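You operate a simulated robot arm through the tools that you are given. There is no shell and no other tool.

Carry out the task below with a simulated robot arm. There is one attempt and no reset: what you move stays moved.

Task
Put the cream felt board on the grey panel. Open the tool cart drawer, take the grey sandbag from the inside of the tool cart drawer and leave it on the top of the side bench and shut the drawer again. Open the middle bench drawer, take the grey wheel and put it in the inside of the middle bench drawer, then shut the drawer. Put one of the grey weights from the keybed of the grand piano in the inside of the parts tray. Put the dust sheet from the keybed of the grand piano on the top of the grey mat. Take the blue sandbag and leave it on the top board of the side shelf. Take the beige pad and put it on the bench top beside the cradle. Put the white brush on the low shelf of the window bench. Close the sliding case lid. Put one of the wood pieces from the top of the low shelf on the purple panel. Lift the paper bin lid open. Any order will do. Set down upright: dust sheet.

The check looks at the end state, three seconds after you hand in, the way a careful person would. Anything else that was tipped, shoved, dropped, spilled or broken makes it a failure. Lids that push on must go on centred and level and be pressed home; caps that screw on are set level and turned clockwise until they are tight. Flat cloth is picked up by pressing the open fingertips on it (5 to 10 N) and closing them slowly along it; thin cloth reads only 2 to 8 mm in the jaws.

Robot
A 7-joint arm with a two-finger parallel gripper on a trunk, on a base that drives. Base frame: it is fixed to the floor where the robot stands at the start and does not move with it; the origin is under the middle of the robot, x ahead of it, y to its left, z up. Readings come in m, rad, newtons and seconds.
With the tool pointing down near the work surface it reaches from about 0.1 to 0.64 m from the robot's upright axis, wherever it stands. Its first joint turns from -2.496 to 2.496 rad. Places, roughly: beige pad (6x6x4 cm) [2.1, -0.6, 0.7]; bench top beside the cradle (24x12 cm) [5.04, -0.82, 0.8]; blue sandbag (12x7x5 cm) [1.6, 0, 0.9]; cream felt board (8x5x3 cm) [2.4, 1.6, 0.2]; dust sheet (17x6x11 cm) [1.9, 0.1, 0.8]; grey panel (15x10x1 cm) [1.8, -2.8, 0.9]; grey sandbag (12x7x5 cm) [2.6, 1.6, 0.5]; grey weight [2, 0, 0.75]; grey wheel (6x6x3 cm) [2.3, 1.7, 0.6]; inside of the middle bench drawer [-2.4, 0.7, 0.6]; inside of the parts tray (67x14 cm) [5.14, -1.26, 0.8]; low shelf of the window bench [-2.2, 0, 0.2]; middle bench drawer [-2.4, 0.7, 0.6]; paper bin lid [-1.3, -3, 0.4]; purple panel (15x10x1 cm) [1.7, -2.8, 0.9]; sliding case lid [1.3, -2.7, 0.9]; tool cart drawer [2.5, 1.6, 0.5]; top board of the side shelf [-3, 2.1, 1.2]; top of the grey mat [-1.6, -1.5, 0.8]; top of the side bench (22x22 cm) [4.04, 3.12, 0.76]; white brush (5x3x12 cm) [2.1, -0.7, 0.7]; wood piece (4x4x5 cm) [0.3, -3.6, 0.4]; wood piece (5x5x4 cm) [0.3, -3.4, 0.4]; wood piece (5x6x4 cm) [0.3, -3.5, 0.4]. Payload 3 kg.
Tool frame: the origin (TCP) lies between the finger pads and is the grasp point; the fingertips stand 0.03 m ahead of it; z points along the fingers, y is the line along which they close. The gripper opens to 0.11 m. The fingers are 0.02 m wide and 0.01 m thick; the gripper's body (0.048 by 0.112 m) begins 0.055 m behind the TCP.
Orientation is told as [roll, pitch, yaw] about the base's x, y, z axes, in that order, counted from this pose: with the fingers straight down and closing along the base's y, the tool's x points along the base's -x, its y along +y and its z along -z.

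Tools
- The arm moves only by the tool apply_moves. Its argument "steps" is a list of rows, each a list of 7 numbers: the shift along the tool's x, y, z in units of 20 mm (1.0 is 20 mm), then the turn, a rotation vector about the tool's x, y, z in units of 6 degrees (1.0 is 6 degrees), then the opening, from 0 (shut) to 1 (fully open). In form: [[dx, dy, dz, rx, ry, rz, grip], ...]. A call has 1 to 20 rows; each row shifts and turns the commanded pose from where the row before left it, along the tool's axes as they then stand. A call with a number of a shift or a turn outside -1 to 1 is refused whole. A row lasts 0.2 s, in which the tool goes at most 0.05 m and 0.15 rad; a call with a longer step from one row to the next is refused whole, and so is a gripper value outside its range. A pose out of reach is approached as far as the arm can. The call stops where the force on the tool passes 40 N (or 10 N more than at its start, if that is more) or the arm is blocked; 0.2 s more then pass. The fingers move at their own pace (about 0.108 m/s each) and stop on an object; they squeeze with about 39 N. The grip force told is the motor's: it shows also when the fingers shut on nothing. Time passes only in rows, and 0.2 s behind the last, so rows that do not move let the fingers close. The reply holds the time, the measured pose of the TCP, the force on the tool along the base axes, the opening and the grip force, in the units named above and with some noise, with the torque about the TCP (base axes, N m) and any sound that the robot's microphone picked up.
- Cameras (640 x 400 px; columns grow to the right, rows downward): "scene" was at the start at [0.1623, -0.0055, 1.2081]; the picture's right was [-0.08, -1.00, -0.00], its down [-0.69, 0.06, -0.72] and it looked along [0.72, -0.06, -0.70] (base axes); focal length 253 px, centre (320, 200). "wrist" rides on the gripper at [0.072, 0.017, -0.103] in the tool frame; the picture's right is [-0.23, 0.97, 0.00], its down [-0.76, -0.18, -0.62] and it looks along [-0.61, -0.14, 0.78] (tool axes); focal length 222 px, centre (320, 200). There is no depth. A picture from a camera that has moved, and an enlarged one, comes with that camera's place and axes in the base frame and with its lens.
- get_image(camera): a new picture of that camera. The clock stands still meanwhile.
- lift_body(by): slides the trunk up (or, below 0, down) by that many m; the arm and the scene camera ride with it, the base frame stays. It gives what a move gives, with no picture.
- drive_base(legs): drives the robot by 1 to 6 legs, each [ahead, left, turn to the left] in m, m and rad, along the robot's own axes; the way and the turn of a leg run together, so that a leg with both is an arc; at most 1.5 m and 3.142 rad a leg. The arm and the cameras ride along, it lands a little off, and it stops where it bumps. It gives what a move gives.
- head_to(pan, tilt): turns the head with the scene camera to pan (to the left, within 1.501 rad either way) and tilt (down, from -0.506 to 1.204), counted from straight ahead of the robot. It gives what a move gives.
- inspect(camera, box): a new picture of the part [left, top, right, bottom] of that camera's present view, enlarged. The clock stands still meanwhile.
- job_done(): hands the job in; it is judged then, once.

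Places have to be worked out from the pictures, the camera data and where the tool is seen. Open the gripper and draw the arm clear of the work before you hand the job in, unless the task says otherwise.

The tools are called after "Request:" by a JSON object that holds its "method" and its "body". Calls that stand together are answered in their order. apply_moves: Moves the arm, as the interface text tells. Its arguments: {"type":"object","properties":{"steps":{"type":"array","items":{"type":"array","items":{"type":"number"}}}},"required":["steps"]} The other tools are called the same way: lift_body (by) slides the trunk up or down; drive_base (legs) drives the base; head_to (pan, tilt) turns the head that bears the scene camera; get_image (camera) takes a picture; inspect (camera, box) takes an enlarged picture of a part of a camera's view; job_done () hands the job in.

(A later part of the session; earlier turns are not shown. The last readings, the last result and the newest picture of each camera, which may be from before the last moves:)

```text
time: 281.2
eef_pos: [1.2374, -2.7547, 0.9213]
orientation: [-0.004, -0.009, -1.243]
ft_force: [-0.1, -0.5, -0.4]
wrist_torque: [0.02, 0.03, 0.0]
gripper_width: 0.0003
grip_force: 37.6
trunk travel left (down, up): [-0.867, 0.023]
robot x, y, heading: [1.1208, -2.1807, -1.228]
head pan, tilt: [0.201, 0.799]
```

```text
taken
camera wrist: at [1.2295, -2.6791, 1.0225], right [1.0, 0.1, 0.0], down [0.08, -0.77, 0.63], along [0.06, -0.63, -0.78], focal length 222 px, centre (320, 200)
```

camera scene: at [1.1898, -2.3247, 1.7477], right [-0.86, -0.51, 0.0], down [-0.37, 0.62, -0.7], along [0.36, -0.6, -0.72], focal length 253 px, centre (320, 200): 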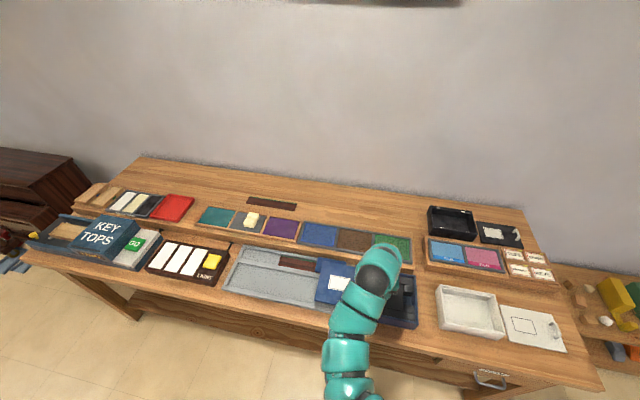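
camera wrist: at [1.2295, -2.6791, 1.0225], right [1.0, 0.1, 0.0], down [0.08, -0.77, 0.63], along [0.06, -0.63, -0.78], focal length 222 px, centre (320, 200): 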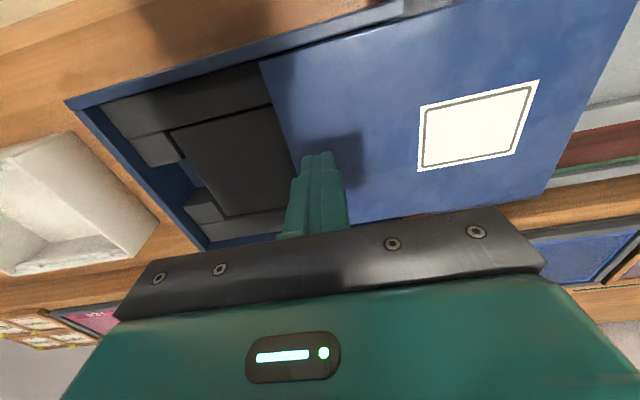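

The fingers closed just above and in front of the knob. Two wrist views now give it at about (1.236, −2.767, 0.888), so I'll reopen, go forward 1.2 cm, and lower further.

Request:
{"method": "apply_moves", "body": {"steps": [[0, 0, -0.5, 0, 0, 0, 0.5], [0, 0, 0, 0, 0, 0, 0.6], [-0.6, 0, 0, 0, 0, 0, 0.6], [0, 0, 0.5, 0, 0, 0, 0.6], [0, 0, 0.3, 0, 0, 0, 0.6], [0, 0, 0.3, 0, 0, 0, 0.6], [0, 0, 0.2, 0, 0, 0, 0.6]]}}

Request:
{"method": "get_image", "body": {"camera": "wrist"}}

```text
time: 282.8
eef_pos: [1.2407, -2.7652, 0.9061]
orientation: [-0.003, -0.01, -1.245]
ft_force: [-0.9, 0.2, 0.4]
wrist_torque: [0.01, 0.0, -0.01]
gripper_width: 0.066
grip_force: 0.0
trunk travel left (down, up): [-0.867, 0.023]
robot x, y, heading: [1.1203, -2.1843, -1.236]
head pan, tilt: [0.201, 0.799]
```

```text
taken
camera wrist: at [1.2339, -2.6903, 1.0071], right [1.0, 0.1, 0.0], down [0.08, -0.77, 0.63], along [0.06, -0.63, -0.78], focal length 222 px, centre (320, 200)
```

wrist: 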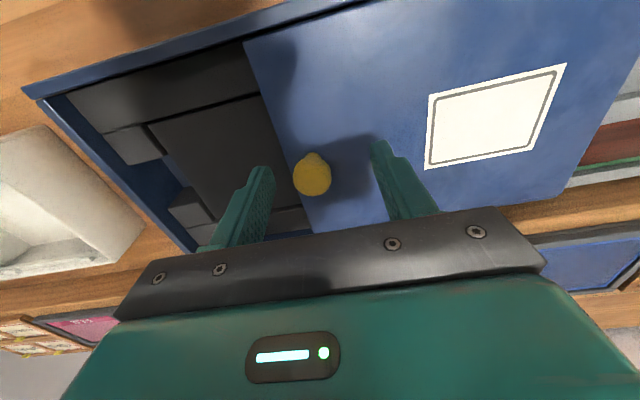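

The knob should now sit between the pads. Closing.

Request:
{"method": "apply_moves", "body": {"steps": [[0, 0, 0.15, 0, 0, 0, 0.6], [0, 0, 0, 0, 0, 0, 0.3], [0, 0, 0, 0, 0, 0, 0], [0, 0, 0, 0, 0, 0, 0], [0, 0, 0, 0, 0, 0, 0]]}}

Request:
{"method": "get_image", "body": {"camera": "wrist"}}

```text
time: 284.0
eef_pos: [1.2411, -2.7642, 0.9016]
orientation: [-0.004, -0.01, -1.242]
ft_force: [-0.2, 1.2, -2.6]
wrist_torque: [0.09, 0.06, -0.01]
gripper_width: 0.0249
grip_force: 45.4
trunk travel left (down, up): [-0.867, 0.023]
robot x, y, heading: [1.1219, -2.1813, -1.233]
head pan, tilt: [0.201, 0.799]
```

```text
taken
camera wrist: at [1.2337, -2.6901, 1.0038], right [1.0, 0.1, 0.0], down [0.08, -0.77, 0.63], along [0.06, -0.63, -0.78], focal length 222 px, centre (320, 200)
```

wrist: 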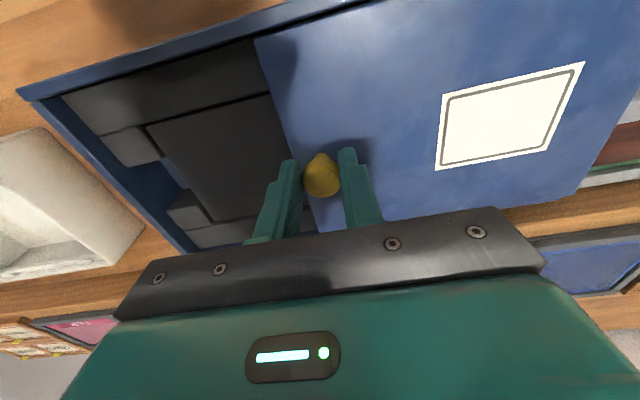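

The knob is gripped. I'll slide the lid to the right (tool −y).

Request:
{"method": "apply_moves", "body": {"steps": [[0, -0.5, 0, 0, 0, 0, 0], [0, -0.5, 0, 0, 0, 0, 0], [0, -0.5, 0, 0, 0, 0, 0], [0, -0.5, 0, 0, 0, 0, 0], [0, -0.5, 0, 0, 0, 0, 0], [0, -0.5, 0, 0, 0, 0, 0], [0, -0.5, 0, 0, 0, 0, 0], [0, -0.5, 0, 0, 0, 0, 0], [0, -0.5, 0, 0, 0, 0, 0], [0, -0.5, 0, 0, 0, 0, 0]]}}

Request:
{"method": "get_image", "body": {"camera": "wrist"}}

```text
time: 286.2
eef_pos: [1.1472, -2.7986, 0.9019]
orientation: [-0.004, -0.011, -1.241]
ft_force: [1.3, -4.0, 0.5]
wrist_torque: [-0.13, -0.15, -0.02]
gripper_width: 0.025
grip_force: 44.6
trunk travel left (down, up): [-0.867, 0.023]
robot x, y, heading: [1.1193, -2.1807, -1.235]
head pan, tilt: [0.201, 0.799]
```

```text
taken
camera wrist: at [1.1393, -2.7222, 1.0037], right [1.0, 0.1, 0.0], down [0.08, -0.77, 0.63], along [0.06, -0.63, -0.77], focal length 222 px, centre (320, 200)
```

wrist: 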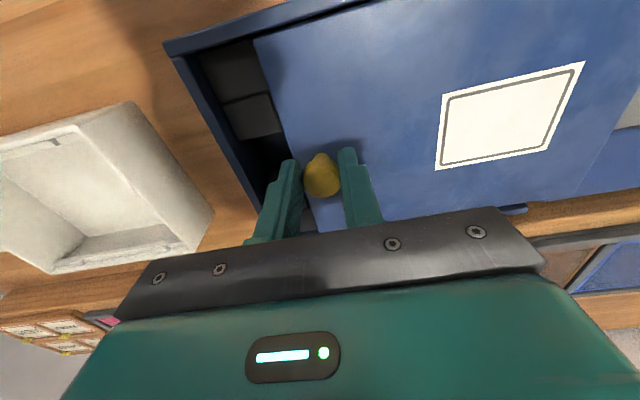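

The lid slides freely, with about 4 cm remaining. Continuing.

Request:
{"method": "apply_moves", "body": {"steps": [[0, -0.5, 0, 0, 0, 0, 0], [0, -0.5, 0, 0, 0, 0, 0], [0, -0.4, 0, 0, 0, 0, 0], [0, -0.3, 0, 0, 0, 0, 0]]}}

Request:
{"method": "get_image", "body": {"camera": "wrist"}}

```text
time: 287.2
eef_pos: [1.1137, -2.8093, 0.9015]
orientation: [-0.004, -0.01, -1.244]
ft_force: [0.3, 1.2, 5.8]
wrist_torque: [0.48, 0.02, -0.04]
gripper_width: 0.025
grip_force: 45.0
trunk travel left (down, up): [-0.867, 0.023]
robot x, y, heading: [1.1293, -2.1838, -1.234]
head pan, tilt: [0.201, 0.799]
```

```text
taken
camera wrist: at [1.1072, -2.7333, 1.0038], right [1.0, 0.1, 0.0], down [0.08, -0.77, 0.63], along [0.06, -0.63, -0.77], focal length 222 px, centre (320, 200)
```

wrist: 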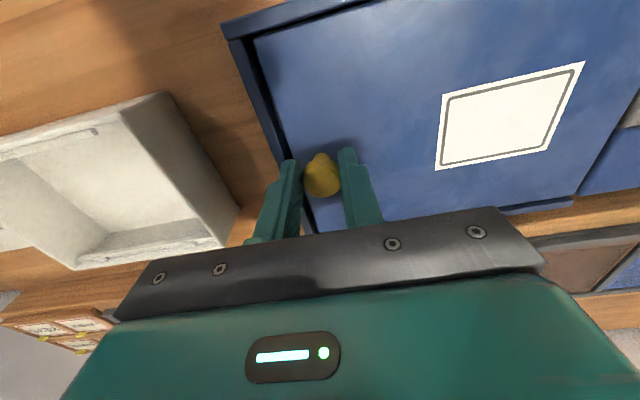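

About 1 cm remains. Small steps until it seats.

Request:
{"method": "apply_moves", "body": {"steps": [[0, -0.2, 0, 0, 0, 0, 0], [0, -0.2, 0, 0, 0, 0, 0], [0, -0.2, 0, 0, 0, 0, 0], [0, -0.15, 0, 0, 0, 0, 0]]}}

Request:
{"method": "get_image", "body": {"camera": "wrist"}}

```text
time: 288.1
eef_pos: [1.1112, -2.8102, 0.9025]
orientation: [0.015, -0.01, -1.228]
ft_force: [12.1, 7.8, 4.2]
wrist_torque: [0.7, -0.47, 0.0]
gripper_width: 0.0249
grip_force: 44.7
trunk travel left (down, up): [-0.867, 0.023]
robot x, y, heading: [1.1207, -2.1784, -1.229]
head pan, tilt: [0.201, 0.799]
stopped in row 4: the force on the tool passed its limit at 43 N (the readings are from after the stop); the commanded pose is now the measured one
```

```text
taken
camera wrist: at [1.1008, -2.7353, 1.0039], right [0.99, 0.11, 0.02], down [0.08, -0.77, 0.63], along [0.08, -0.62, -0.78], focal length 222 px, centre (320, 200)
```

wrist: 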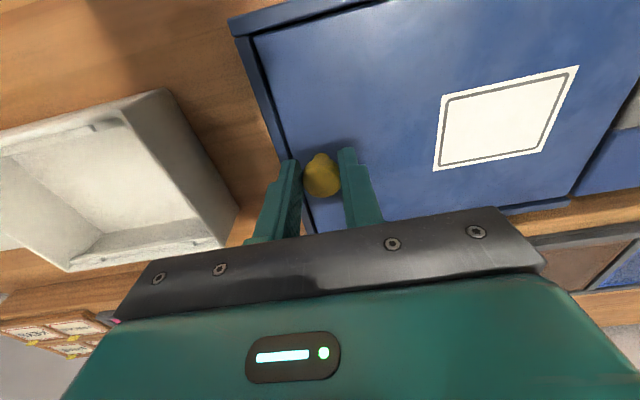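

It's stopped with the force limit, though a finger may be touching the case wall. I'll release, lift, and look.

Request:
{"method": "apply_moves", "body": {"steps": [[0, 0, 0, 0, 0, 0, 0.2], [0, 0, 0, 0, 0, 0, 0.5], [0, 0, -1, 0, 0, 0, 0.5], [0, 0, -1, 0, 0, 0, 0.5], [0, 0, -1, 0, 0, 0, 0.5], [0, 0, -1, 0, 0, 0, 0.5]]}}

Request:
{"method": "get_image", "body": {"camera": "wrist"}}

Request:
{"method": "get_image", "body": {"camera": "scene"}}

```text
time: 289.6
eef_pos: [1.1078, -2.8101, 0.9828]
orientation: [0.007, -0.008, -1.229]
ft_force: [0.2, 0.1, 0.3]
wrist_torque: [0.01, 0.0, -0.01]
gripper_width: 0.0549
grip_force: 0.0
trunk travel left (down, up): [-0.867, 0.023]
robot x, y, heading: [1.1236, -2.1824, -1.225]
head pan, tilt: [0.201, 0.799]
```

```text
taken
camera wrist: at [1.0988, -2.7363, 1.0846], right [0.99, 0.11, 0.01], down [0.08, -0.77, 0.63], along [0.08, -0.62, -0.78], focal length 222 px, centre (320, 200)
```

wrist: 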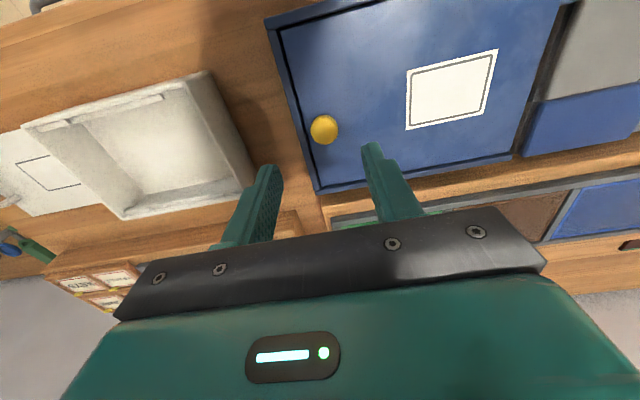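

```text
taken
camera scene: at [1.1908, -2.3249, 1.7477], right [-0.86, -0.51, 0.0], down [-0.37, 0.61, -0.7], along [0.36, -0.6, -0.72], focal length 253 px, centre (320, 200)
```

scene: 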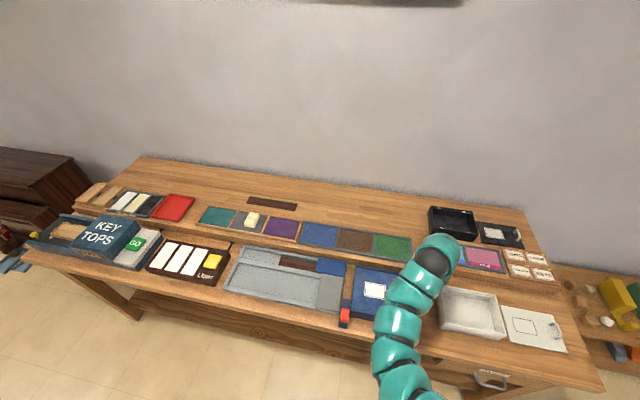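

The lid now covers the case. I'll pull the arm back and zoom in to confirm.

Request:
{"method": "apply_moves", "body": {"steps": [[1, 0, -0.3, 0, 0, 0, 0.5], [1, 0, 0, 0, 0, 0, 0.5], [1, 0, 0, 0, 0, 0, 0.5], [1, 0, 0, 0, 0, 0, 0.5], [1, 0, 0, 0, 0, 0, 0.5], [1, 0, 0, 0, 0, 0, 0.5]]}}

Request:
{"method": "drive_base", "body": {"legs": [[-0.15, -0.2, 0]]}}

Request:
{"method": "get_image", "body": {"camera": "scene"}}

Request:
{"method": "inspect", "body": {"camera": "scene", "box": [200, 200, 400, 330]}}

```text
time: 290.9
eef_pos: [1.0677, -2.697, 0.9878]
orientation: [0.01, -0.012, -1.233]
ft_force: [0.4, 0.0, -0.1]
wrist_torque: [-0.01, -0.01, 0.0]
gripper_width: 0.055
grip_force: 0.1
trunk travel left (down, up): [-0.867, 0.023]
robot x, y, heading: [1.1239, -2.1833, -1.228]
head pan, tilt: [0.201, 0.799]
```

```text
time: 292.8
eef_pos: [0.824, -2.6227, 0.9886]
orientation: [0.01, -0.01, -1.239]
ft_force: [0.1, 0.1, 0.1]
wrist_torque: [-0.03, -0.03, -0.02]
gripper_width: 0.0551
grip_force: 0.1
trunk travel left (down, up): [-0.867, 0.023]
robot x, y, heading: [0.8781, -2.1009, -1.236]
head pan, tilt: [0.201, 0.799]
```

```text
taken
camera scene: at [0.9478, -2.2501, 1.7478], right [-0.86, -0.51, 0.0], down [-0.37, 0.62, -0.7], along [0.36, -0.6, -0.72], focal length 253 px, centre (320, 200)
```

scene: 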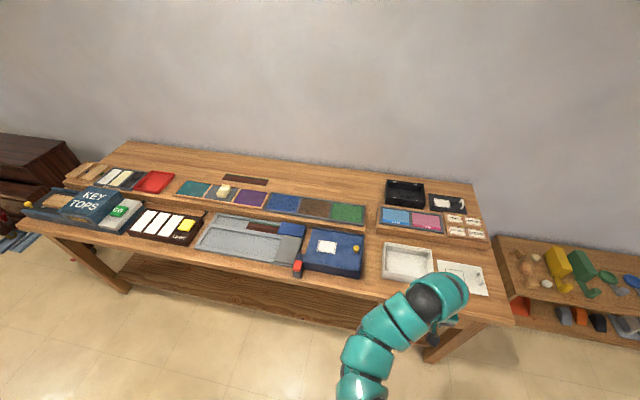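

```text
3.08 times, centred on (300, 265) of scene
camera zoom: at [0.9478, -2.2501, 1.7478], right [-0.86, -0.51, 0.0], down [-0.37, 0.62, -0.7], along [0.36, -0.6, -0.72], focal length 778 px, centre (382, 0)
```

zoom: 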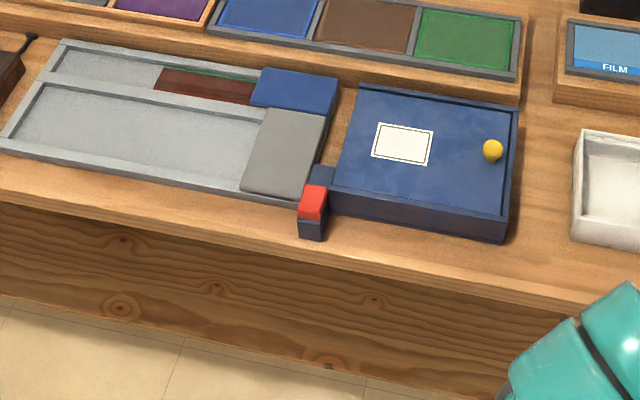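

The lid is flush and closed. Now the low shelf to the right; I'll slide over and look at the wood pieces.

Request:
{"method": "drive_base", "body": {"legs": [[0, -0.85, 0]]}}

Request:
{"method": "head_to", "body": {"pan": 0.0, "tilt": 0.7}}

Request:
{"method": "get_image", "body": {"camera": "scene"}}

Request:
{"method": "inspect", "body": {"camera": "scene", "box": [220, 150, 460, 330]}}

```text
time: 297.3
eef_pos: [0.0136, -2.9044, 0.9885]
orientation: [0.009, -0.011, -1.237]
ft_force: [-0.1, 0.2, 0.0]
wrist_torque: [0.02, 0.01, -0.01]
gripper_width: 0.055
grip_force: 0.1
trunk travel left (down, up): [-0.867, 0.023]
robot x, y, heading: [0.0708, -2.3858, -1.239]
head pan, tilt: [0.201, 0.799]
```

```text
time: 298.1
eef_pos: [0.0147, -2.9042, 0.9864]
orientation: [0.007, -0.009, -1.239]
ft_force: [-0.7, 0.4, -0.6]
wrist_torque: [0.01, -0.04, 0.02]
gripper_width: 0.0551
grip_force: 0.1
trunk travel left (down, up): [-0.867, 0.023]
robot x, y, heading: [0.0741, -2.3878, -1.241]
head pan, tilt: [0.0, 0.7]
```

```text
taken
camera scene: at [0.1265, -2.5426, 1.7559], right [-0.94, -0.33, 0.0], down [-0.21, 0.61, -0.76], along [0.25, -0.72, -0.64], focal length 253 px, centre (320, 200)
```

scene: 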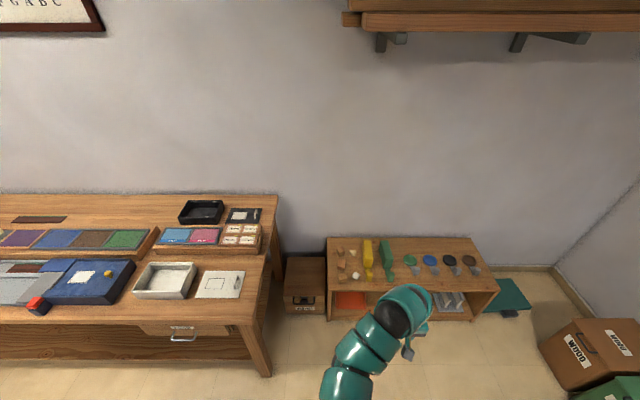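

```text
2.22 times, centred on (340, 240) of scene
camera zoom: at [0.1265, -2.5426, 1.7559], right [-0.94, -0.33, 0.0], down [-0.21, 0.61, -0.76], along [0.25, -0.72, -0.64], focal length 562 px, centre (276, 111)
```

zoom: 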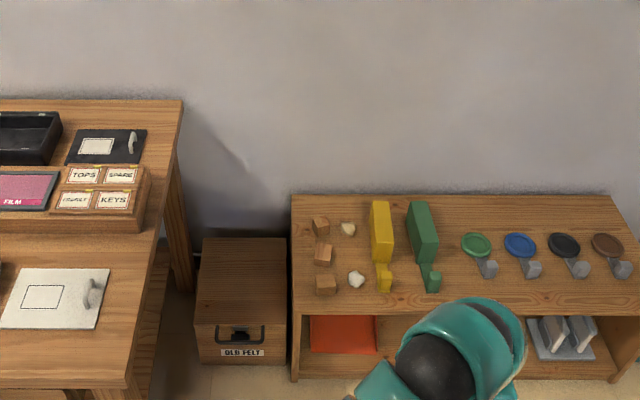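

Three wood cubes stand on the left of the low shelf; the front one is at about (0.28, −3.397). I'll drive up and lower the trunk.

Request:
{"method": "drive_base", "body": {"legs": [[0.46, -0.18, 0]]}}

Request:
{"method": "lift_body", "body": {"by": -0.36}}

Request:
{"method": "get_image", "body": {"camera": "scene"}}

Request:
{"method": "get_image", "body": {"camera": "wrist"}}

```text
time: 300.9
eef_pos: [-0.009, -3.3897, 0.9873]
orientation: [0.008, -0.01, -1.24]
ft_force: [0.1, 0.2, -0.3]
wrist_torque: [0.05, 0.0, 0.03]
gripper_width: 0.0548
grip_force: 0.1
trunk travel left (down, up): [-0.867, 0.023]
robot x, y, heading: [0.0495, -2.8682, -1.245]
head pan, tilt: [0.0, 0.7]
```

```text
time: 304.4
eef_pos: [-0.0095, -3.389, 0.6275]
orientation: [0.006, -0.011, -1.24]
ft_force: [0.5, -0.4, -0.5]
wrist_torque: [0.0, 0.0, 0.02]
gripper_width: 0.0549
grip_force: 0.1
trunk travel left (down, up): [-0.507, 0.383]
robot x, y, heading: [0.0518, -2.8742, -1.24]
head pan, tilt: [0.0, 0.7]
```

```text
taken
camera scene: at [0.1034, -3.0282, 1.396], right [-0.95, -0.33, 0.0], down [-0.21, 0.61, -0.76], along [0.25, -0.72, -0.64], focal length 253 px, centre (320, 200)
```

scene: 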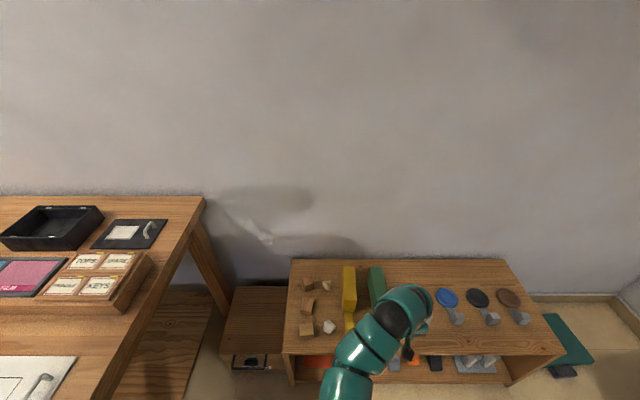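

```text
taken
camera wrist: at [-0.0176, -3.3143, 0.7296], right [0.99, 0.1, 0.01], down [0.07, -0.77, 0.63], along [0.07, -0.63, -0.78], focal length 222 px, centre (320, 200)
```

wrist: 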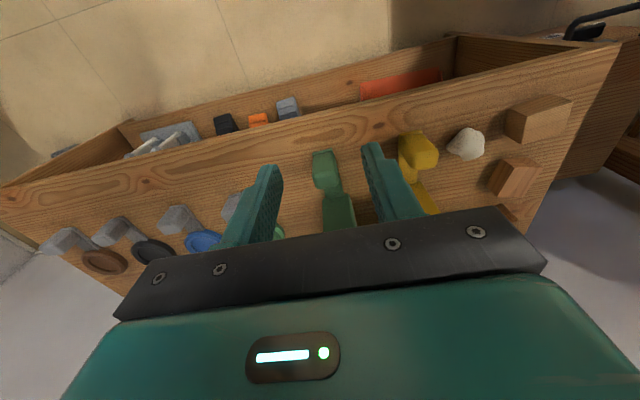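

The front cube is at about (0.278, −3.385). I'll move over it at this height, then check with the wrist camera.

Request:
{"method": "apply_moves", "body": {"steps": [[-0.3, 1, 0, 0, 0, 0, 0.73], [-0.3, 1, 0, 0, 0, 0, 0.73], [-0.3, 1, 0, 0, 0, 0, 0.73], [-0.3, 1, 0, 0, 0, 0, 0.73], [-0.3, 1, 0, 0, 0, 0, 0.73], [-0.3, 1, 0, 0, 0, 0, 0.73], [-0.3, 1, 0, 0, 0, 0, 0.73], [-0.3, 1, 0, 0, 0, 0, 0.73], [-0.3, 1, 0, 0, 0, 0, 0.73], [-0.3, 1, 0, 0, 0, 0, 0.73], [-0.3, 1, 0, 0, 0, 0, 0.73], [-0.3, 1, 0, 0, 0, 0, 0.73], [-0.3, 1, 0, 0, 0, 0, 0.73], [-0.3, 0.6, 0, 0, 0, 0, 0.73]]}}

Request:
{"method": "get_image", "body": {"camera": "wrist"}}

Request:
{"method": "get_image", "body": {"camera": "scene"}}

```text
time: 307.4
eef_pos: [0.2738, -3.38, 0.6303]
orientation: [0.008, -0.01, -1.243]
ft_force: [0.2, -0.6, 0.3]
wrist_torque: [-0.03, 0.01, 0.02]
gripper_width: 0.0803
grip_force: 0.1
trunk travel left (down, up): [-0.507, 0.383]
robot x, y, heading: [0.0489, -2.8716, -1.242]
head pan, tilt: [0.0, 0.7]
```

```text
taken
camera wrist: at [0.2672, -3.3057, 0.7324], right [0.99, 0.1, 0.01], down [0.07, -0.77, 0.63], along [0.07, -0.63, -0.78], focal length 222 px, centre (320, 200)
```

wrist: 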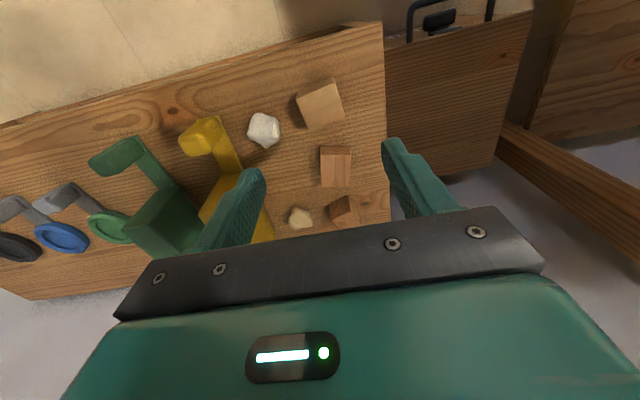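

```text
taken
camera scene: at [0.1035, -3.0283, 1.3959], right [-0.95, -0.33, 0.0], down [-0.21, 0.61, -0.76], along [0.25, -0.72, -0.64], focal length 253 px, centre (320, 200)
```

scene: 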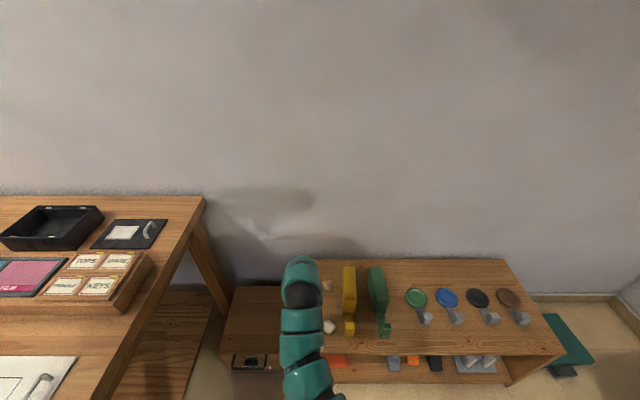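

The cube is centred within 7 mm. I'll fine-adjust and descend around it.

Request:
{"method": "apply_moves", "body": {"steps": [[-0.35, 0.2, 1, 0, 0, 0, 0.73], [0, 0, 1, 0, 0, 0, 0.73], [0, 0, 1, 0, 0, 0, 0.73], [0, 0, 1, 0, 0, 0, 0.73], [0, 0, 1, 0, 0, 0, 0.73], [0, 0, 1, 0, 0, 0, 0.73], [0, 0, 1, 0, 0, 0, 0.73]]}}

Request:
{"method": "get_image", "body": {"camera": "wrist"}}

```text
time: 309.0
eef_pos: [0.2814, -3.387, 0.4885]
orientation: [0.006, -0.01, -1.242]
ft_force: [-0.3, 0.0, 0.7]
wrist_torque: [0.04, -0.01, 0.02]
gripper_width: 0.0804
grip_force: 0.1
trunk travel left (down, up): [-0.507, 0.383]
robot x, y, heading: [0.0462, -2.8755, -1.239]
head pan, tilt: [0.0, 0.7]
```

```text
taken
camera wrist: at [0.2739, -3.312, 0.5919], right [0.99, 0.1, 0.01], down [0.07, -0.77, 0.63], along [0.07, -0.63, -0.78], focal length 222 px, centre (320, 200)
```

wrist: 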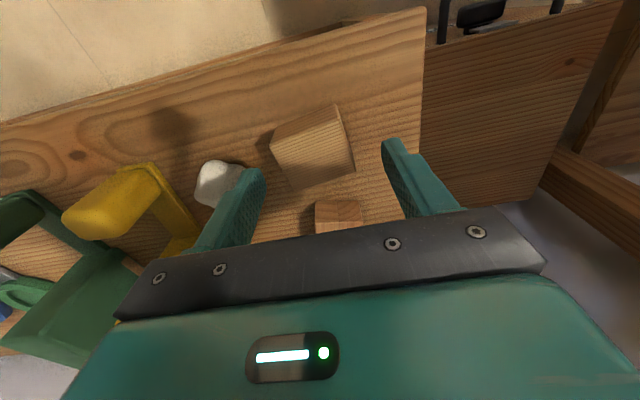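

Alignment is good and the white lump is clear of the finger. Descending the rest and closing.

Request:
{"method": "apply_moves", "body": {"steps": [[0, -0.1, 1, 0, 0, 0, 0.73], [0, 0, 1, 0, 0, 0, 0.73], [0, 0, 0.5, 0, 0, 0, 0.73], [0, 0, 0, 0, 0, 0, 0.5], [0, 0, 0, 0, 0, 0, 0.2], [0, 0, 0, 0, 0, 0, 0], [0, 0, 0, 0, 0, 0, 0]]}}

Request:
{"method": "get_image", "body": {"camera": "wrist"}}

```text
time: 309.8
eef_pos: [0.2838, -3.3867, 0.4493]
orientation: [0.009, -0.011, -1.241]
ft_force: [-6.0, 11.6, 26.0]
wrist_torque: [0.22, 1.42, -0.7]
gripper_width: 0.0815
grip_force: 0.6
trunk travel left (down, up): [-0.507, 0.383]
robot x, y, heading: [0.0543, -2.8737, -1.238]
head pan, tilt: [0.0, 0.7]
stopped in row 3: the force on the tool passed its limit at 47 N (the readings are from after the stop); the commanded pose is now the measured one
```

```text
taken
camera wrist: at [0.2747, -3.3121, 0.5525], right [0.99, 0.1, 0.01], down [0.07, -0.77, 0.63], along [0.07, -0.63, -0.78], focal length 222 px, centre (320, 200)
```

wrist: 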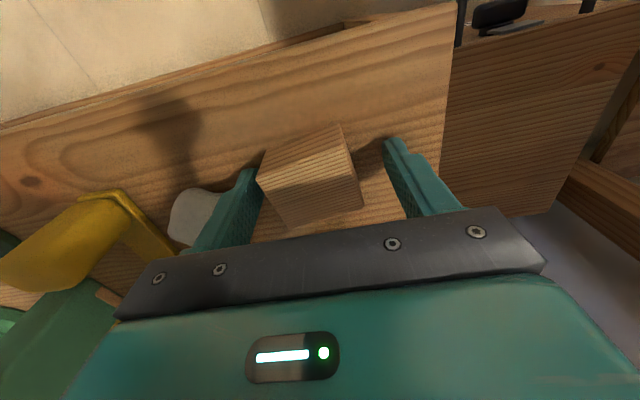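

Fingertips touched the shelf top (z≈0.419). I'll ease up a few millimetres and close.

Request:
{"method": "apply_moves", "body": {"steps": [[0, 0, -0.25, 0, 0, 0, 0.73], [0, 0, 0, 0, 0, 0, 0.6], [0, 0, 0, 0, 0, 0, 0.4], [0, 0, 0, 0, 0, 0, 0.2], [0, 0, 0, 0, 0, 0, 0], [0, 0, 0, 0, 0, 0, 0]]}}

Request:
{"method": "get_image", "body": {"camera": "wrist"}}

```text
time: 311.2
eef_pos: [0.2833, -3.3883, 0.4523]
orientation: [0.008, -0.007, -1.241]
ft_force: [-0.1, -0.3, 0.4]
wrist_torque: [-0.01, -0.01, -0.03]
gripper_width: 0.0509
grip_force: 38.7
trunk travel left (down, up): [-0.507, 0.383]
robot x, y, heading: [0.0475, -2.8722, -1.241]
head pan, tilt: [0.0, 0.7]
```

```text
taken
camera wrist: at [0.2738, -3.3137, 0.555], right [0.99, 0.1, 0.01], down [0.07, -0.77, 0.63], along [0.07, -0.62, -0.78], focal length 222 px, centre (320, 200)
```

wrist: 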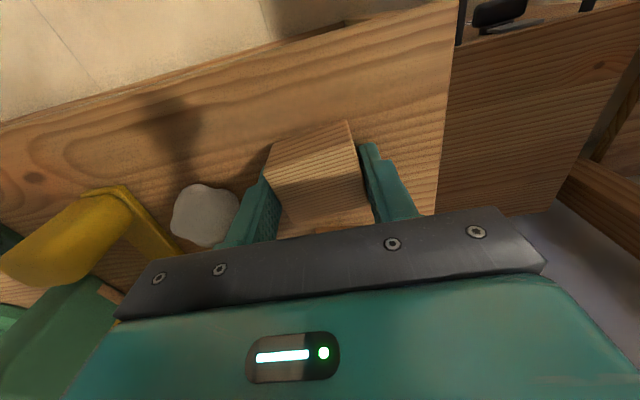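

The cube is gripped (5.1 cm). I'll lift, back away, slide left along the bench to the purple panel at about (1.69, −2.828).

Request:
{"method": "lift_body", "body": {"by": 0.38}}

Request:
{"method": "apply_moves", "body": {"steps": [[0, 0, -1, 0, 0, 0, 0], [0, 0, -1, 0, 0, 0, 0], [0, 0, -1, 0, 0, 0, 0], [0, 0, -1, 0, 0, 0, 0], [0, 0, -1, 0, 0, 0, 0], [0, 0, -1, 0, 0, 0, 0], [0, 0, -1, 0, 0, 0, 0]]}}

Request:
{"method": "drive_base", "body": {"legs": [[-0.5, 0, 0], [0, 1.5, 0]]}}

Request:
{"method": "get_image", "body": {"camera": "scene"}}

Request:
{"method": "get_image", "body": {"camera": "wrist"}}

```text
time: 314.9
eef_pos: [0.2821, -3.3883, 0.8337]
orientation: [0.009, -0.008, -1.241]
ft_force: [-1.2, -0.1, -0.5]
wrist_torque: [-0.02, 0.0, -0.01]
gripper_width: 0.0504
grip_force: 38.4
trunk travel left (down, up): [-0.887, 0.003]
robot x, y, heading: [0.0489, -2.8724, -1.244]
head pan, tilt: [0.0, 0.7]
```

```text
time: 316.4
eef_pos: [0.2813, -3.3877, 0.9723]
orientation: [0.009, -0.009, -1.241]
ft_force: [0.8, 0.3, -0.6]
wrist_torque: [-0.04, 0.01, -0.02]
gripper_width: 0.0502
grip_force: 39.2
trunk travel left (down, up): [-0.887, 0.003]
robot x, y, heading: [0.0507, -2.8743, -1.239]
head pan, tilt: [0.0, 0.7]
```

```text
time: 326.3
eef_pos: [1.5125, -2.4441, 0.9728]
orientation: [0.007, -0.008, -1.241]
ft_force: [0.1, -0.6, -0.3]
wrist_torque: [-0.02, -0.01, 0.03]
gripper_width: 0.0492
grip_force: 39.2
trunk travel left (down, up): [-0.887, 0.003]
robot x, y, heading: [1.2845, -1.9271, -1.241]
head pan, tilt: [0.0, 0.7]
```

```text
taken
camera scene: at [1.3356, -2.0843, 1.7759], right [-0.95, -0.33, 0.0], down [-0.21, 0.61, -0.76], along [0.25, -0.72, -0.64], focal length 253 px, centre (320, 200)
```

scene: 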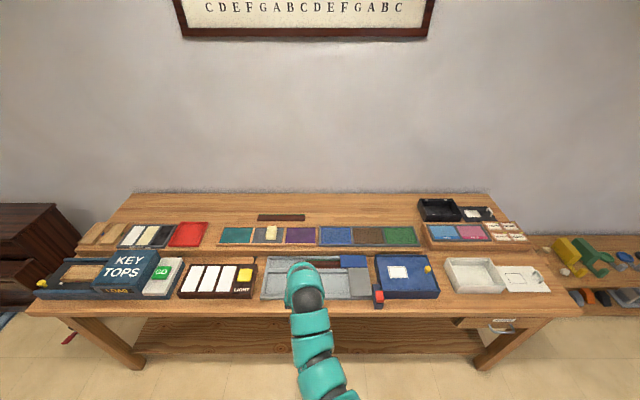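

```text
taken
camera wrist: at [1.5042, -2.3696, 1.0746], right [0.99, 0.1, 0.01], down [0.07, -0.77, 0.63], along [0.07, -0.62, -0.78], focal length 222 px, centre (320, 200)
```

wrist: 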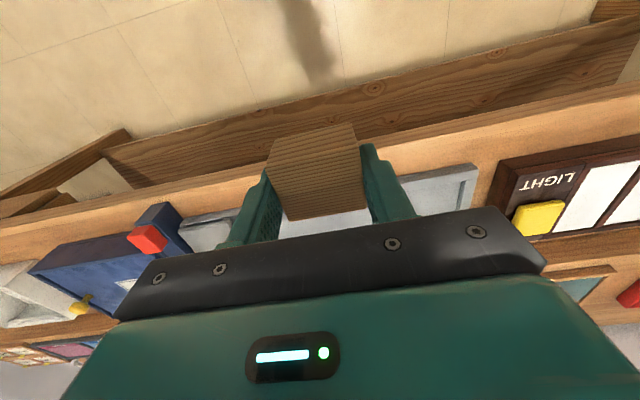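

The purple panel is at about (1.694, −2.829). I'll drive forward and finish the alignment with the arm.

Request:
{"method": "drive_base", "body": {"legs": [[0.36, 0.04, 0]]}}

Request:
{"method": "get_image", "body": {"camera": "scene"}}

Request:
{"method": "get_image", "body": {"camera": "wrist"}}

```text
time: 328.6
eef_pos: [1.6675, -2.7683, 0.9724]
orientation: [0.009, -0.009, -1.241]
ft_force: [-0.2, -0.4, -0.8]
wrist_torque: [0.03, 0.07, 0.01]
gripper_width: 0.049
grip_force: 38.8
trunk travel left (down, up): [-0.887, 0.003]
robot x, y, heading: [1.4338, -2.2514, -1.241]
head pan, tilt: [0.0, 0.7]
```

```text
taken
camera scene: at [1.4902, -2.4084, 1.7758], right [-0.95, -0.33, 0.0], down [-0.21, 0.61, -0.76], along [0.25, -0.72, -0.64], focal length 253 px, centre (320, 200)
```

scene: 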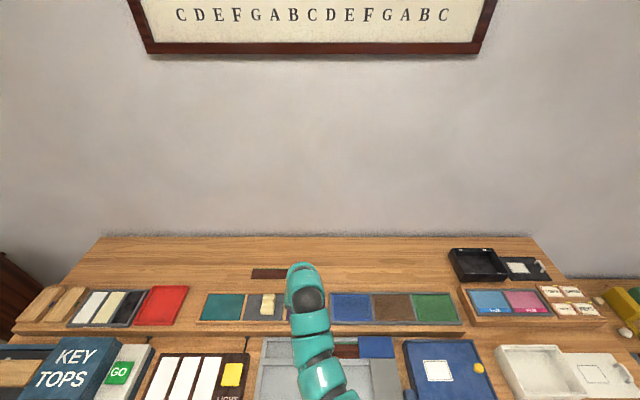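

```text
taken
camera wrist: at [1.659, -2.6931, 1.0743], right [0.99, 0.1, 0.01], down [0.07, -0.77, 0.63], along [0.07, -0.62, -0.78], focal length 222 px, centre (320, 200)
```

wrist: 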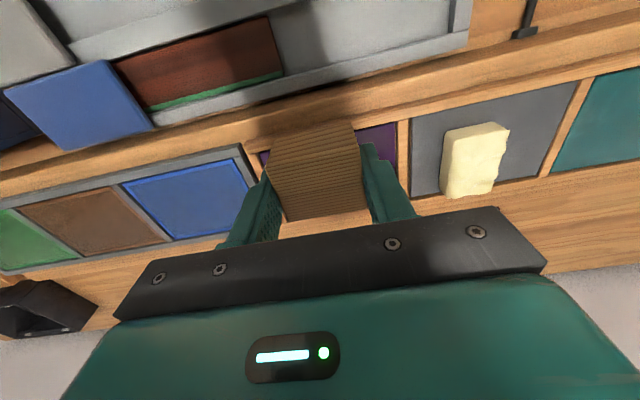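

I'll move forward 6.5 cm and lower toward the purple panel.

Request:
{"method": "apply_moves", "body": {"steps": [[-1, 0.1, 0, 0, 0, 0, 0], [-1, 0.1, 0, 0, 0, 0, 0], [-1, 0, 0, 0, 0, 0, 0], [-0.3, 0, 0, 0, 0, 0, 0], [0, 0, 1, 0, 0, 0, 0], [0, 0, 1, 0, 0, 0, 0], [0, 0, 0.8, 0, 0, 0, 0]]}}

Request:
{"method": "get_image", "body": {"camera": "wrist"}}

```text
time: 330.2
eef_pos: [1.6947, -2.829, 0.9175]
orientation: [0.011, -0.008, -1.241]
ft_force: [0.7, 0.3, -0.1]
wrist_torque: [0.03, 0.03, 0.0]
gripper_width: 0.0491
grip_force: 39.3
trunk travel left (down, up): [-0.887, 0.003]
robot x, y, heading: [1.4375, -2.2516, -1.242]
head pan, tilt: [0.0, 0.7]
```

```text
taken
camera wrist: at [1.6854, -2.7548, 1.0193], right [0.99, 0.1, 0.01], down [0.07, -0.78, 0.63], along [0.07, -0.62, -0.78], focal length 222 px, centre (320, 200)
```

wrist: 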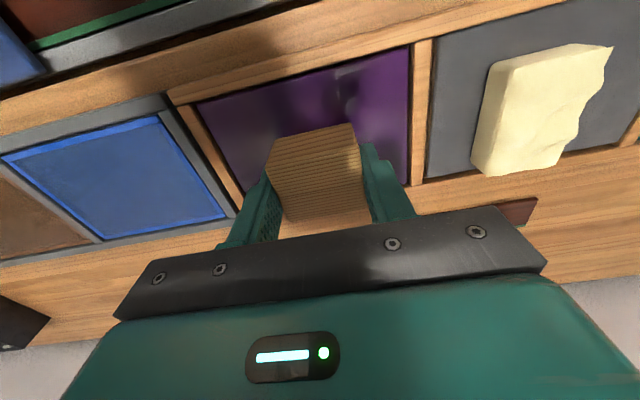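

The cube is well inside the purple panel. Lowering to contact.

Request:
{"method": "apply_moves", "body": {"steps": [[0, 0, 0.4, 0, 0, 0, 0], [0, 0, 0.2, 0, 0, 0, 0], [0, 0, 0.1, 0, 0, 0, 0], [0, 0, 0.1, 0, 0, 0, 0], [0, 0, 0, 0, 0, 0, 0]]}}

```text
time: 331.4
eef_pos: [1.6936, -2.8297, 0.9005]
orientation: [0.01, -0.01, -1.241]
ft_force: [0.5, 0.3, -0.2]
wrist_torque: [0.0, 0.03, 0.02]
gripper_width: 0.0488
grip_force: 39.0
trunk travel left (down, up): [-0.887, 0.003]
robot x, y, heading: [1.4369, -2.2574, -1.237]
head pan, tilt: [0.0, 0.7]
```

Request:
{"method": "apply_moves", "body": {"steps": [[0, 0, 0.1, 0, 0, 0, 0], [0, 0, 0.1, 0, 0, 0, 0], [0, 0, 0.1, 0, 0, 0, 0], [0, 0, 0, 0, 0, 0, 0]]}}

```text
time: 332.4
eef_pos: [1.6924, -2.8282, 0.8978]
orientation: [0.009, -0.009, -1.242]
ft_force: [-0.1, -1.3, 8.5]
wrist_torque: [-0.09, 0.27, 0.01]
gripper_width: 0.0488
grip_force: 39.0
trunk travel left (down, up): [-0.887, 0.003]
robot x, y, heading: [1.4355, -2.2526, -1.237]
head pan, tilt: [0.0, 0.7]
```

Light contact (8 N). I'll release and lift straight up.

Request:
{"method": "apply_moves", "body": {"steps": [[0, 0, 0, 0, 0, 0, 0.5], [0, 0, 0, 0, 0, 0, 0.6], [0, 0, 0, 0, 0, 0, 0.65], [0, 0, -0.5, 0, 0, 0, 0.65], [0, 0, -1, 0, 0, 0, 0.65], [0, 0, -1, 0, 0, 0, 0.65], [0, 0, -1, 0, 0, 0, 0.65], [0, 0, -1, 0, 0, 0, 0.65], [1, 0, 0, 0, 0, 0, 0.65], [1, 0, 0, 0, 0, 0, 0.65], [1, 0, 0, 0, 0, 0, 0.65], [1, 0, 0, 0, 0, 0, 0.65], [1, 0, 0, 0, 0, 0, 0.65]]}}

Request:
{"method": "drive_base", "body": {"legs": [[-0.4, 0, 0]]}}

Request:
{"method": "inspect", "body": {"camera": "scene", "box": [210, 190, 450, 310]}}

```text
time: 335.2
eef_pos: [1.6601, -2.7321, 0.9836]
orientation: [0.007, -0.01, -1.24]
ft_force: [-0.3, 0.0, -0.2]
wrist_torque: [-0.03, 0.0, -0.01]
gripper_width: 0.0715
grip_force: 0.1
trunk travel left (down, up): [-0.887, 0.003]
robot x, y, heading: [1.4373, -2.2569, -1.238]
head pan, tilt: [0.0, 0.7]
```

```text
time: 337.7
eef_pos: [1.5261, -2.3461, 0.9841]
orientation: [0.009, -0.011, -1.241]
ft_force: [0.4, 1.1, 1.4]
wrist_torque: [-0.01, 0.0, -0.01]
gripper_width: 0.0712
grip_force: 0.1
trunk travel left (down, up): [-0.887, 0.003]
robot x, y, heading: [1.3023, -1.8673, -1.242]
head pan, tilt: [0.0, 0.7]
```

```text
2.67 times, centred on (330, 250) of scene
camera zoom: at [1.3562, -2.02, 1.776], right [-0.95, -0.33, 0.0], down [-0.21, 0.61, -0.77], along [0.25, -0.72, -0.64], focal length 675 px, centre (293, 67)
```

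zoom: 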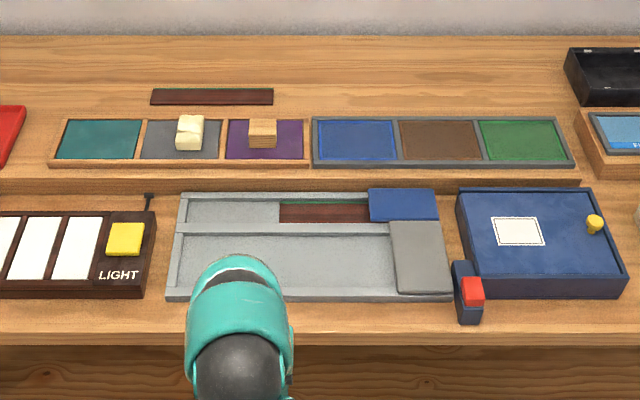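

Felt board, wood piece and lid are all good. Next is the paper bin; I'll drive along toward the corner and look for it.

Request:
{"method": "drive_base", "body": {"legs": [[0.05, -1.3, 0], [0, -0.4, 0]]}}

Request:
{"method": "head_to", "body": {"pan": -1.0, "tilt": 0.6}}

Request:
{"method": "get_image", "body": {"camera": "scene"}}

```text
time: 346.3
eef_pos: [-0.0458, -2.9531, 0.9834]
orientation: [0.009, -0.008, -1.231]
ft_force: [0.0, 0.1, -0.2]
wrist_torque: [-0.02, 0.0, 0.01]
gripper_width: 0.0714
grip_force: 0.1
trunk travel left (down, up): [-0.887, 0.003]
robot x, y, heading: [-0.2751, -2.4771, -1.232]
head pan, tilt: [0.0, 0.7]
```

```text
time: 347.6
eef_pos: [-0.0448, -2.953, 0.9829]
orientation: [0.009, -0.008, -1.231]
ft_force: [-0.3, -0.7, 0.5]
wrist_torque: [-0.02, -0.01, 0.0]
gripper_width: 0.0712
grip_force: 0.0
trunk travel left (down, up): [-0.887, 0.003]
robot x, y, heading: [-0.2787, -2.4739, -1.225]
head pan, tilt: [-1.0, 0.6]
```

```text
taken
camera scene: at [-0.3018, -2.6198, 1.7845], right [-0.79, 0.61, 0.0], down [0.34, 0.45, -0.82], along [-0.5, -0.65, -0.57], focal length 253 px, centre (320, 200)
```

scene: 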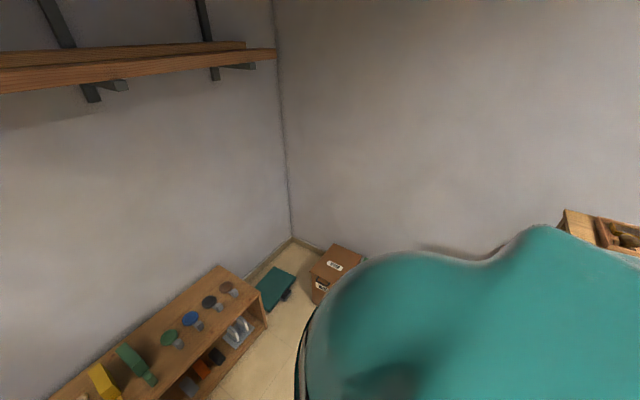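

My own shoulder blocks the view. I'll turn the base right to face the bins.

Request:
{"method": "drive_base", "body": {"legs": [[0, 0, -1.57]]}}

Request:
{"method": "head_to", "body": {"pan": 0.0, "tilt": 0.6}}

Request:
{"method": "get_image", "body": {"camera": "scene"}}

Request:
{"method": "inspect", "body": {"camera": "scene", "box": [150, 170, 400, 340]}}

```text
time: 351.8
eef_pos: [-0.7538, -2.7035, 0.984]
orientation: [0.009, -0.009, -2.804]
ft_force: [-0.1, -0.4, 0.1]
wrist_torque: [0.02, 0.01, 0.0]
gripper_width: 0.0715
grip_force: 0.0
trunk travel left (down, up): [-0.887, 0.003]
robot x, y, heading: [-0.2739, -2.4766, -2.804]
head pan, tilt: [-1.0, 0.6]
```

```text
time: 353.1
eef_pos: [-0.7536, -2.7038, 0.9827]
orientation: [0.008, -0.009, -2.805]
ft_force: [0.8, 0.1, 0.0]
wrist_torque: [0.01, 0.0, -0.01]
gripper_width: 0.0714
grip_force: 0.1
trunk travel left (down, up): [-0.887, 0.003]
robot x, y, heading: [-0.2755, -2.4758, -2.799]
head pan, tilt: [0.0, 0.6]
```

```text
taken
camera scene: at [-0.4337, -2.5302, 1.7845], right [-0.33, 0.94, 0.0], down [0.53, 0.19, -0.83], along [-0.78, -0.27, -0.56], focal length 253 px, centre (320, 200)
```

scene: 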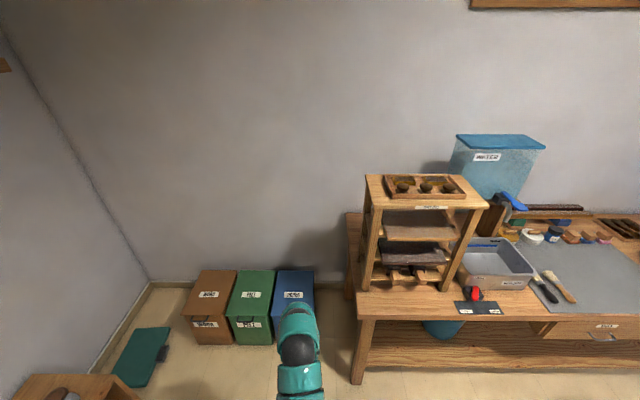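

```text
2.35 times, centred on (275, 255) of scene
camera zoom: at [-0.4337, -2.5302, 1.7845], right [-0.33, 0.94, 0.0], down [0.53, 0.19, -0.83], along [-0.78, -0.27, -0.56], focal length 595 px, centre (426, 71)
```

zoom: 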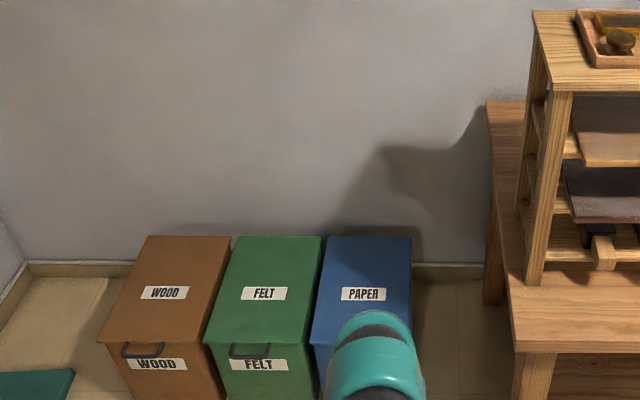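

The paper bin is the blue one, with its handle on the front of the lid. I'll drive closer and lower the trunk to see the handle well.

Request:
{"method": "drive_base", "body": {"legs": [[0.3, 0.12, 0]]}}

Request:
{"method": "apply_moves", "body": {"steps": [[1, -1, 0, 0, 0, 0, 0.65], [1, -1, 0, 0, 0, 0, 0.65], [1, -1, 0, 0, 0, 0, 0.65], [1, -1, 0, 0, 0, 0, 0.65], [1, -1, 0, 0, 0, 0, 0.65]]}}

Request:
{"method": "head_to", "body": {"pan": 0.0, "tilt": 0.9}}

Request:
{"method": "get_image", "body": {"camera": "scene"}}

Request:
{"method": "inspect", "body": {"camera": "scene", "box": [200, 150, 420, 330]}}

```text
time: 355.2
eef_pos: [-0.9976, -2.9213, 0.983]
orientation: [0.007, -0.008, -2.8]
ft_force: [-0.4, 0.0, -0.4]
wrist_torque: [0.01, -0.02, 0.02]
gripper_width: 0.0715
grip_force: 0.0
trunk travel left (down, up): [-0.887, 0.003]
robot x, y, heading: [-0.5171, -2.6902, -2.797]
head pan, tilt: [0.0, 0.6]
```

```text
time: 356.4
eef_pos: [-0.9392, -2.7938, 0.9813]
orientation: [0.009, -0.01, -2.8]
ft_force: [1.1, 0.4, -0.2]
wrist_torque: [0.03, -0.03, -0.01]
gripper_width: 0.0716
grip_force: 0.1
trunk travel left (down, up): [-0.887, 0.003]
robot x, y, heading: [-0.5222, -2.6909, -2.797]
head pan, tilt: [0.0, 0.6]
```

```text
time: 357.2
eef_pos: [-0.9376, -2.7939, 0.9825]
orientation: [0.007, -0.008, -2.8]
ft_force: [-0.4, -0.3, -0.4]
wrist_torque: [0.01, 0.02, 0.02]
gripper_width: 0.0714
grip_force: 0.1
trunk travel left (down, up): [-0.887, 0.003]
robot x, y, heading: [-0.5204, -2.6897, -2.801]
head pan, tilt: [0.0, 0.901]
```

```text
taken
camera scene: at [-0.6665, -2.7426, 1.7598], right [-0.34, 0.94, 0.0], down [0.74, 0.26, -0.62], along [-0.59, -0.21, -0.78], focal length 253 px, centre (320, 200)
```

scene: 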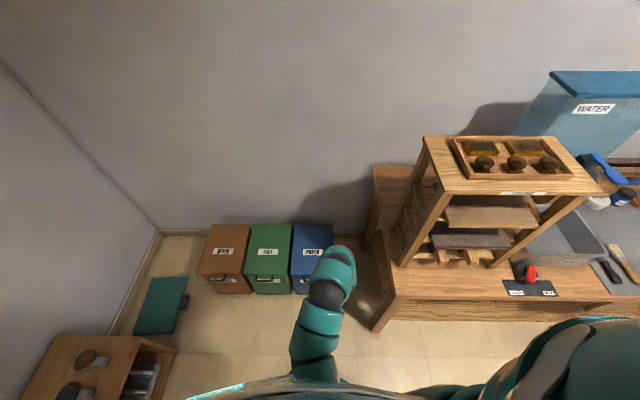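

```text
2.22 times, centred on (310, 240) of scene
camera zoom: at [-0.6665, -2.7426, 1.7598], right [-0.34, 0.94, 0.0], down [0.74, 0.26, -0.62], along [-0.59, -0.21, -0.78], focal length 562 px, centre (342, 111)
```

zoom: 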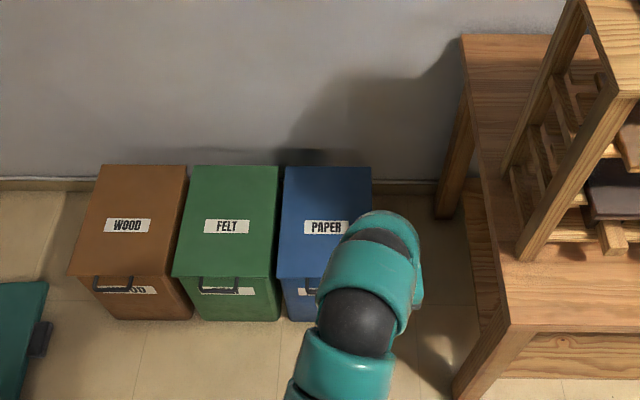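

I'll lower the trunk with the tool well in front of the bin and pitch the tool forward to inspect the handle.

Request:
{"method": "lift_body", "body": {"by": -0.4}}

Request:
{"method": "apply_moves", "body": {"steps": [[0, 1, 0, 0, -1, 0, 0.65], [0, 1, 0, 0, -1, 0, 0.65], [0, 1, 0, 0, -1, 0, 0.65], [0, 1, 0, 0, -1, 0, 0.65], [0, 0, 0, 0, -1, 0, 0.65], [0, 0, 0, 0, -1, 0, 0.65], [0, 0, 0, 0, -1, 0, 0.65], [0, 0, 0, 0, -1, 0, 0.65]]}}

Request:
{"method": "get_image", "body": {"camera": "wrist"}}

Request:
{"method": "get_image", "body": {"camera": "scene"}}

```text
time: 361.1
eef_pos: [-0.9382, -2.7942, 0.5811]
orientation: [0.009, -0.007, -2.8]
ft_force: [0.1, 0.7, -0.1]
wrist_torque: [-0.01, 0.01, 0.01]
gripper_width: 0.0714
grip_force: 0.0
trunk travel left (down, up): [-0.487, 0.403]
robot x, y, heading: [-0.518, -2.6937, -2.801]
head pan, tilt: [0.0, 0.901]
```

```text
time: 362.9
eef_pos: [-0.9169, -2.8754, 0.5802]
orientation: [0.014, -0.845, -2.813]
ft_force: [0.1, -0.4, 0.0]
wrist_torque: [0.02, 0.0, -0.01]
gripper_width: 0.0717
grip_force: 0.1
trunk travel left (down, up): [-0.487, 0.403]
robot x, y, heading: [-0.5204, -2.6925, -2.801]
head pan, tilt: [0.0, 0.901]
```

```text
taken
camera wrist: at [-0.7928, -2.8489, 0.5946], right [0.18, -0.97, 0.18], down [-0.1, 0.16, 0.98], along [-0.98, -0.19, -0.07], focal length 222 px, centre (320, 200)
```

wrist: 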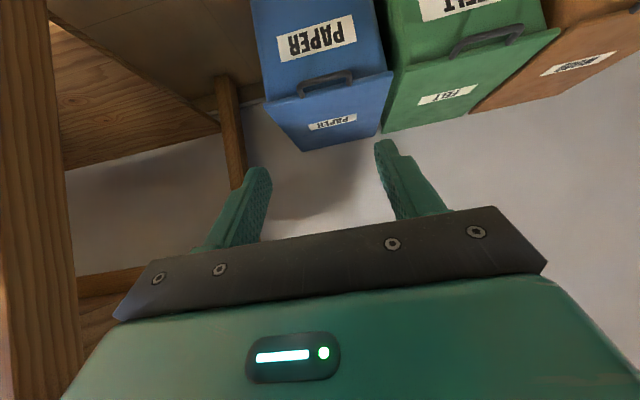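

```text
taken
camera scene: at [-0.6746, -2.7523, 1.3581], right [-0.34, 0.94, 0.01], down [0.74, 0.27, -0.61], along [-0.58, -0.2, -0.79], focal length 253 px, centre (320, 200)
```

scene: 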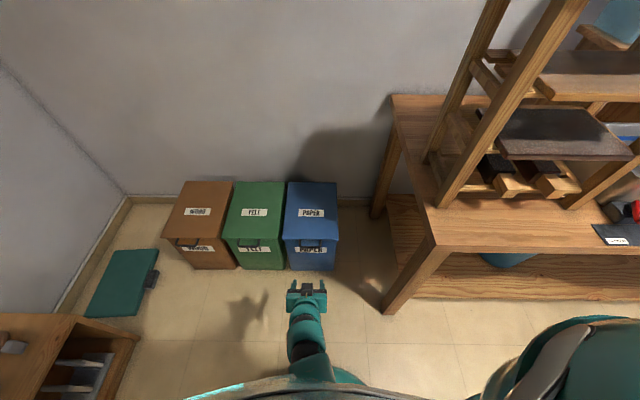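

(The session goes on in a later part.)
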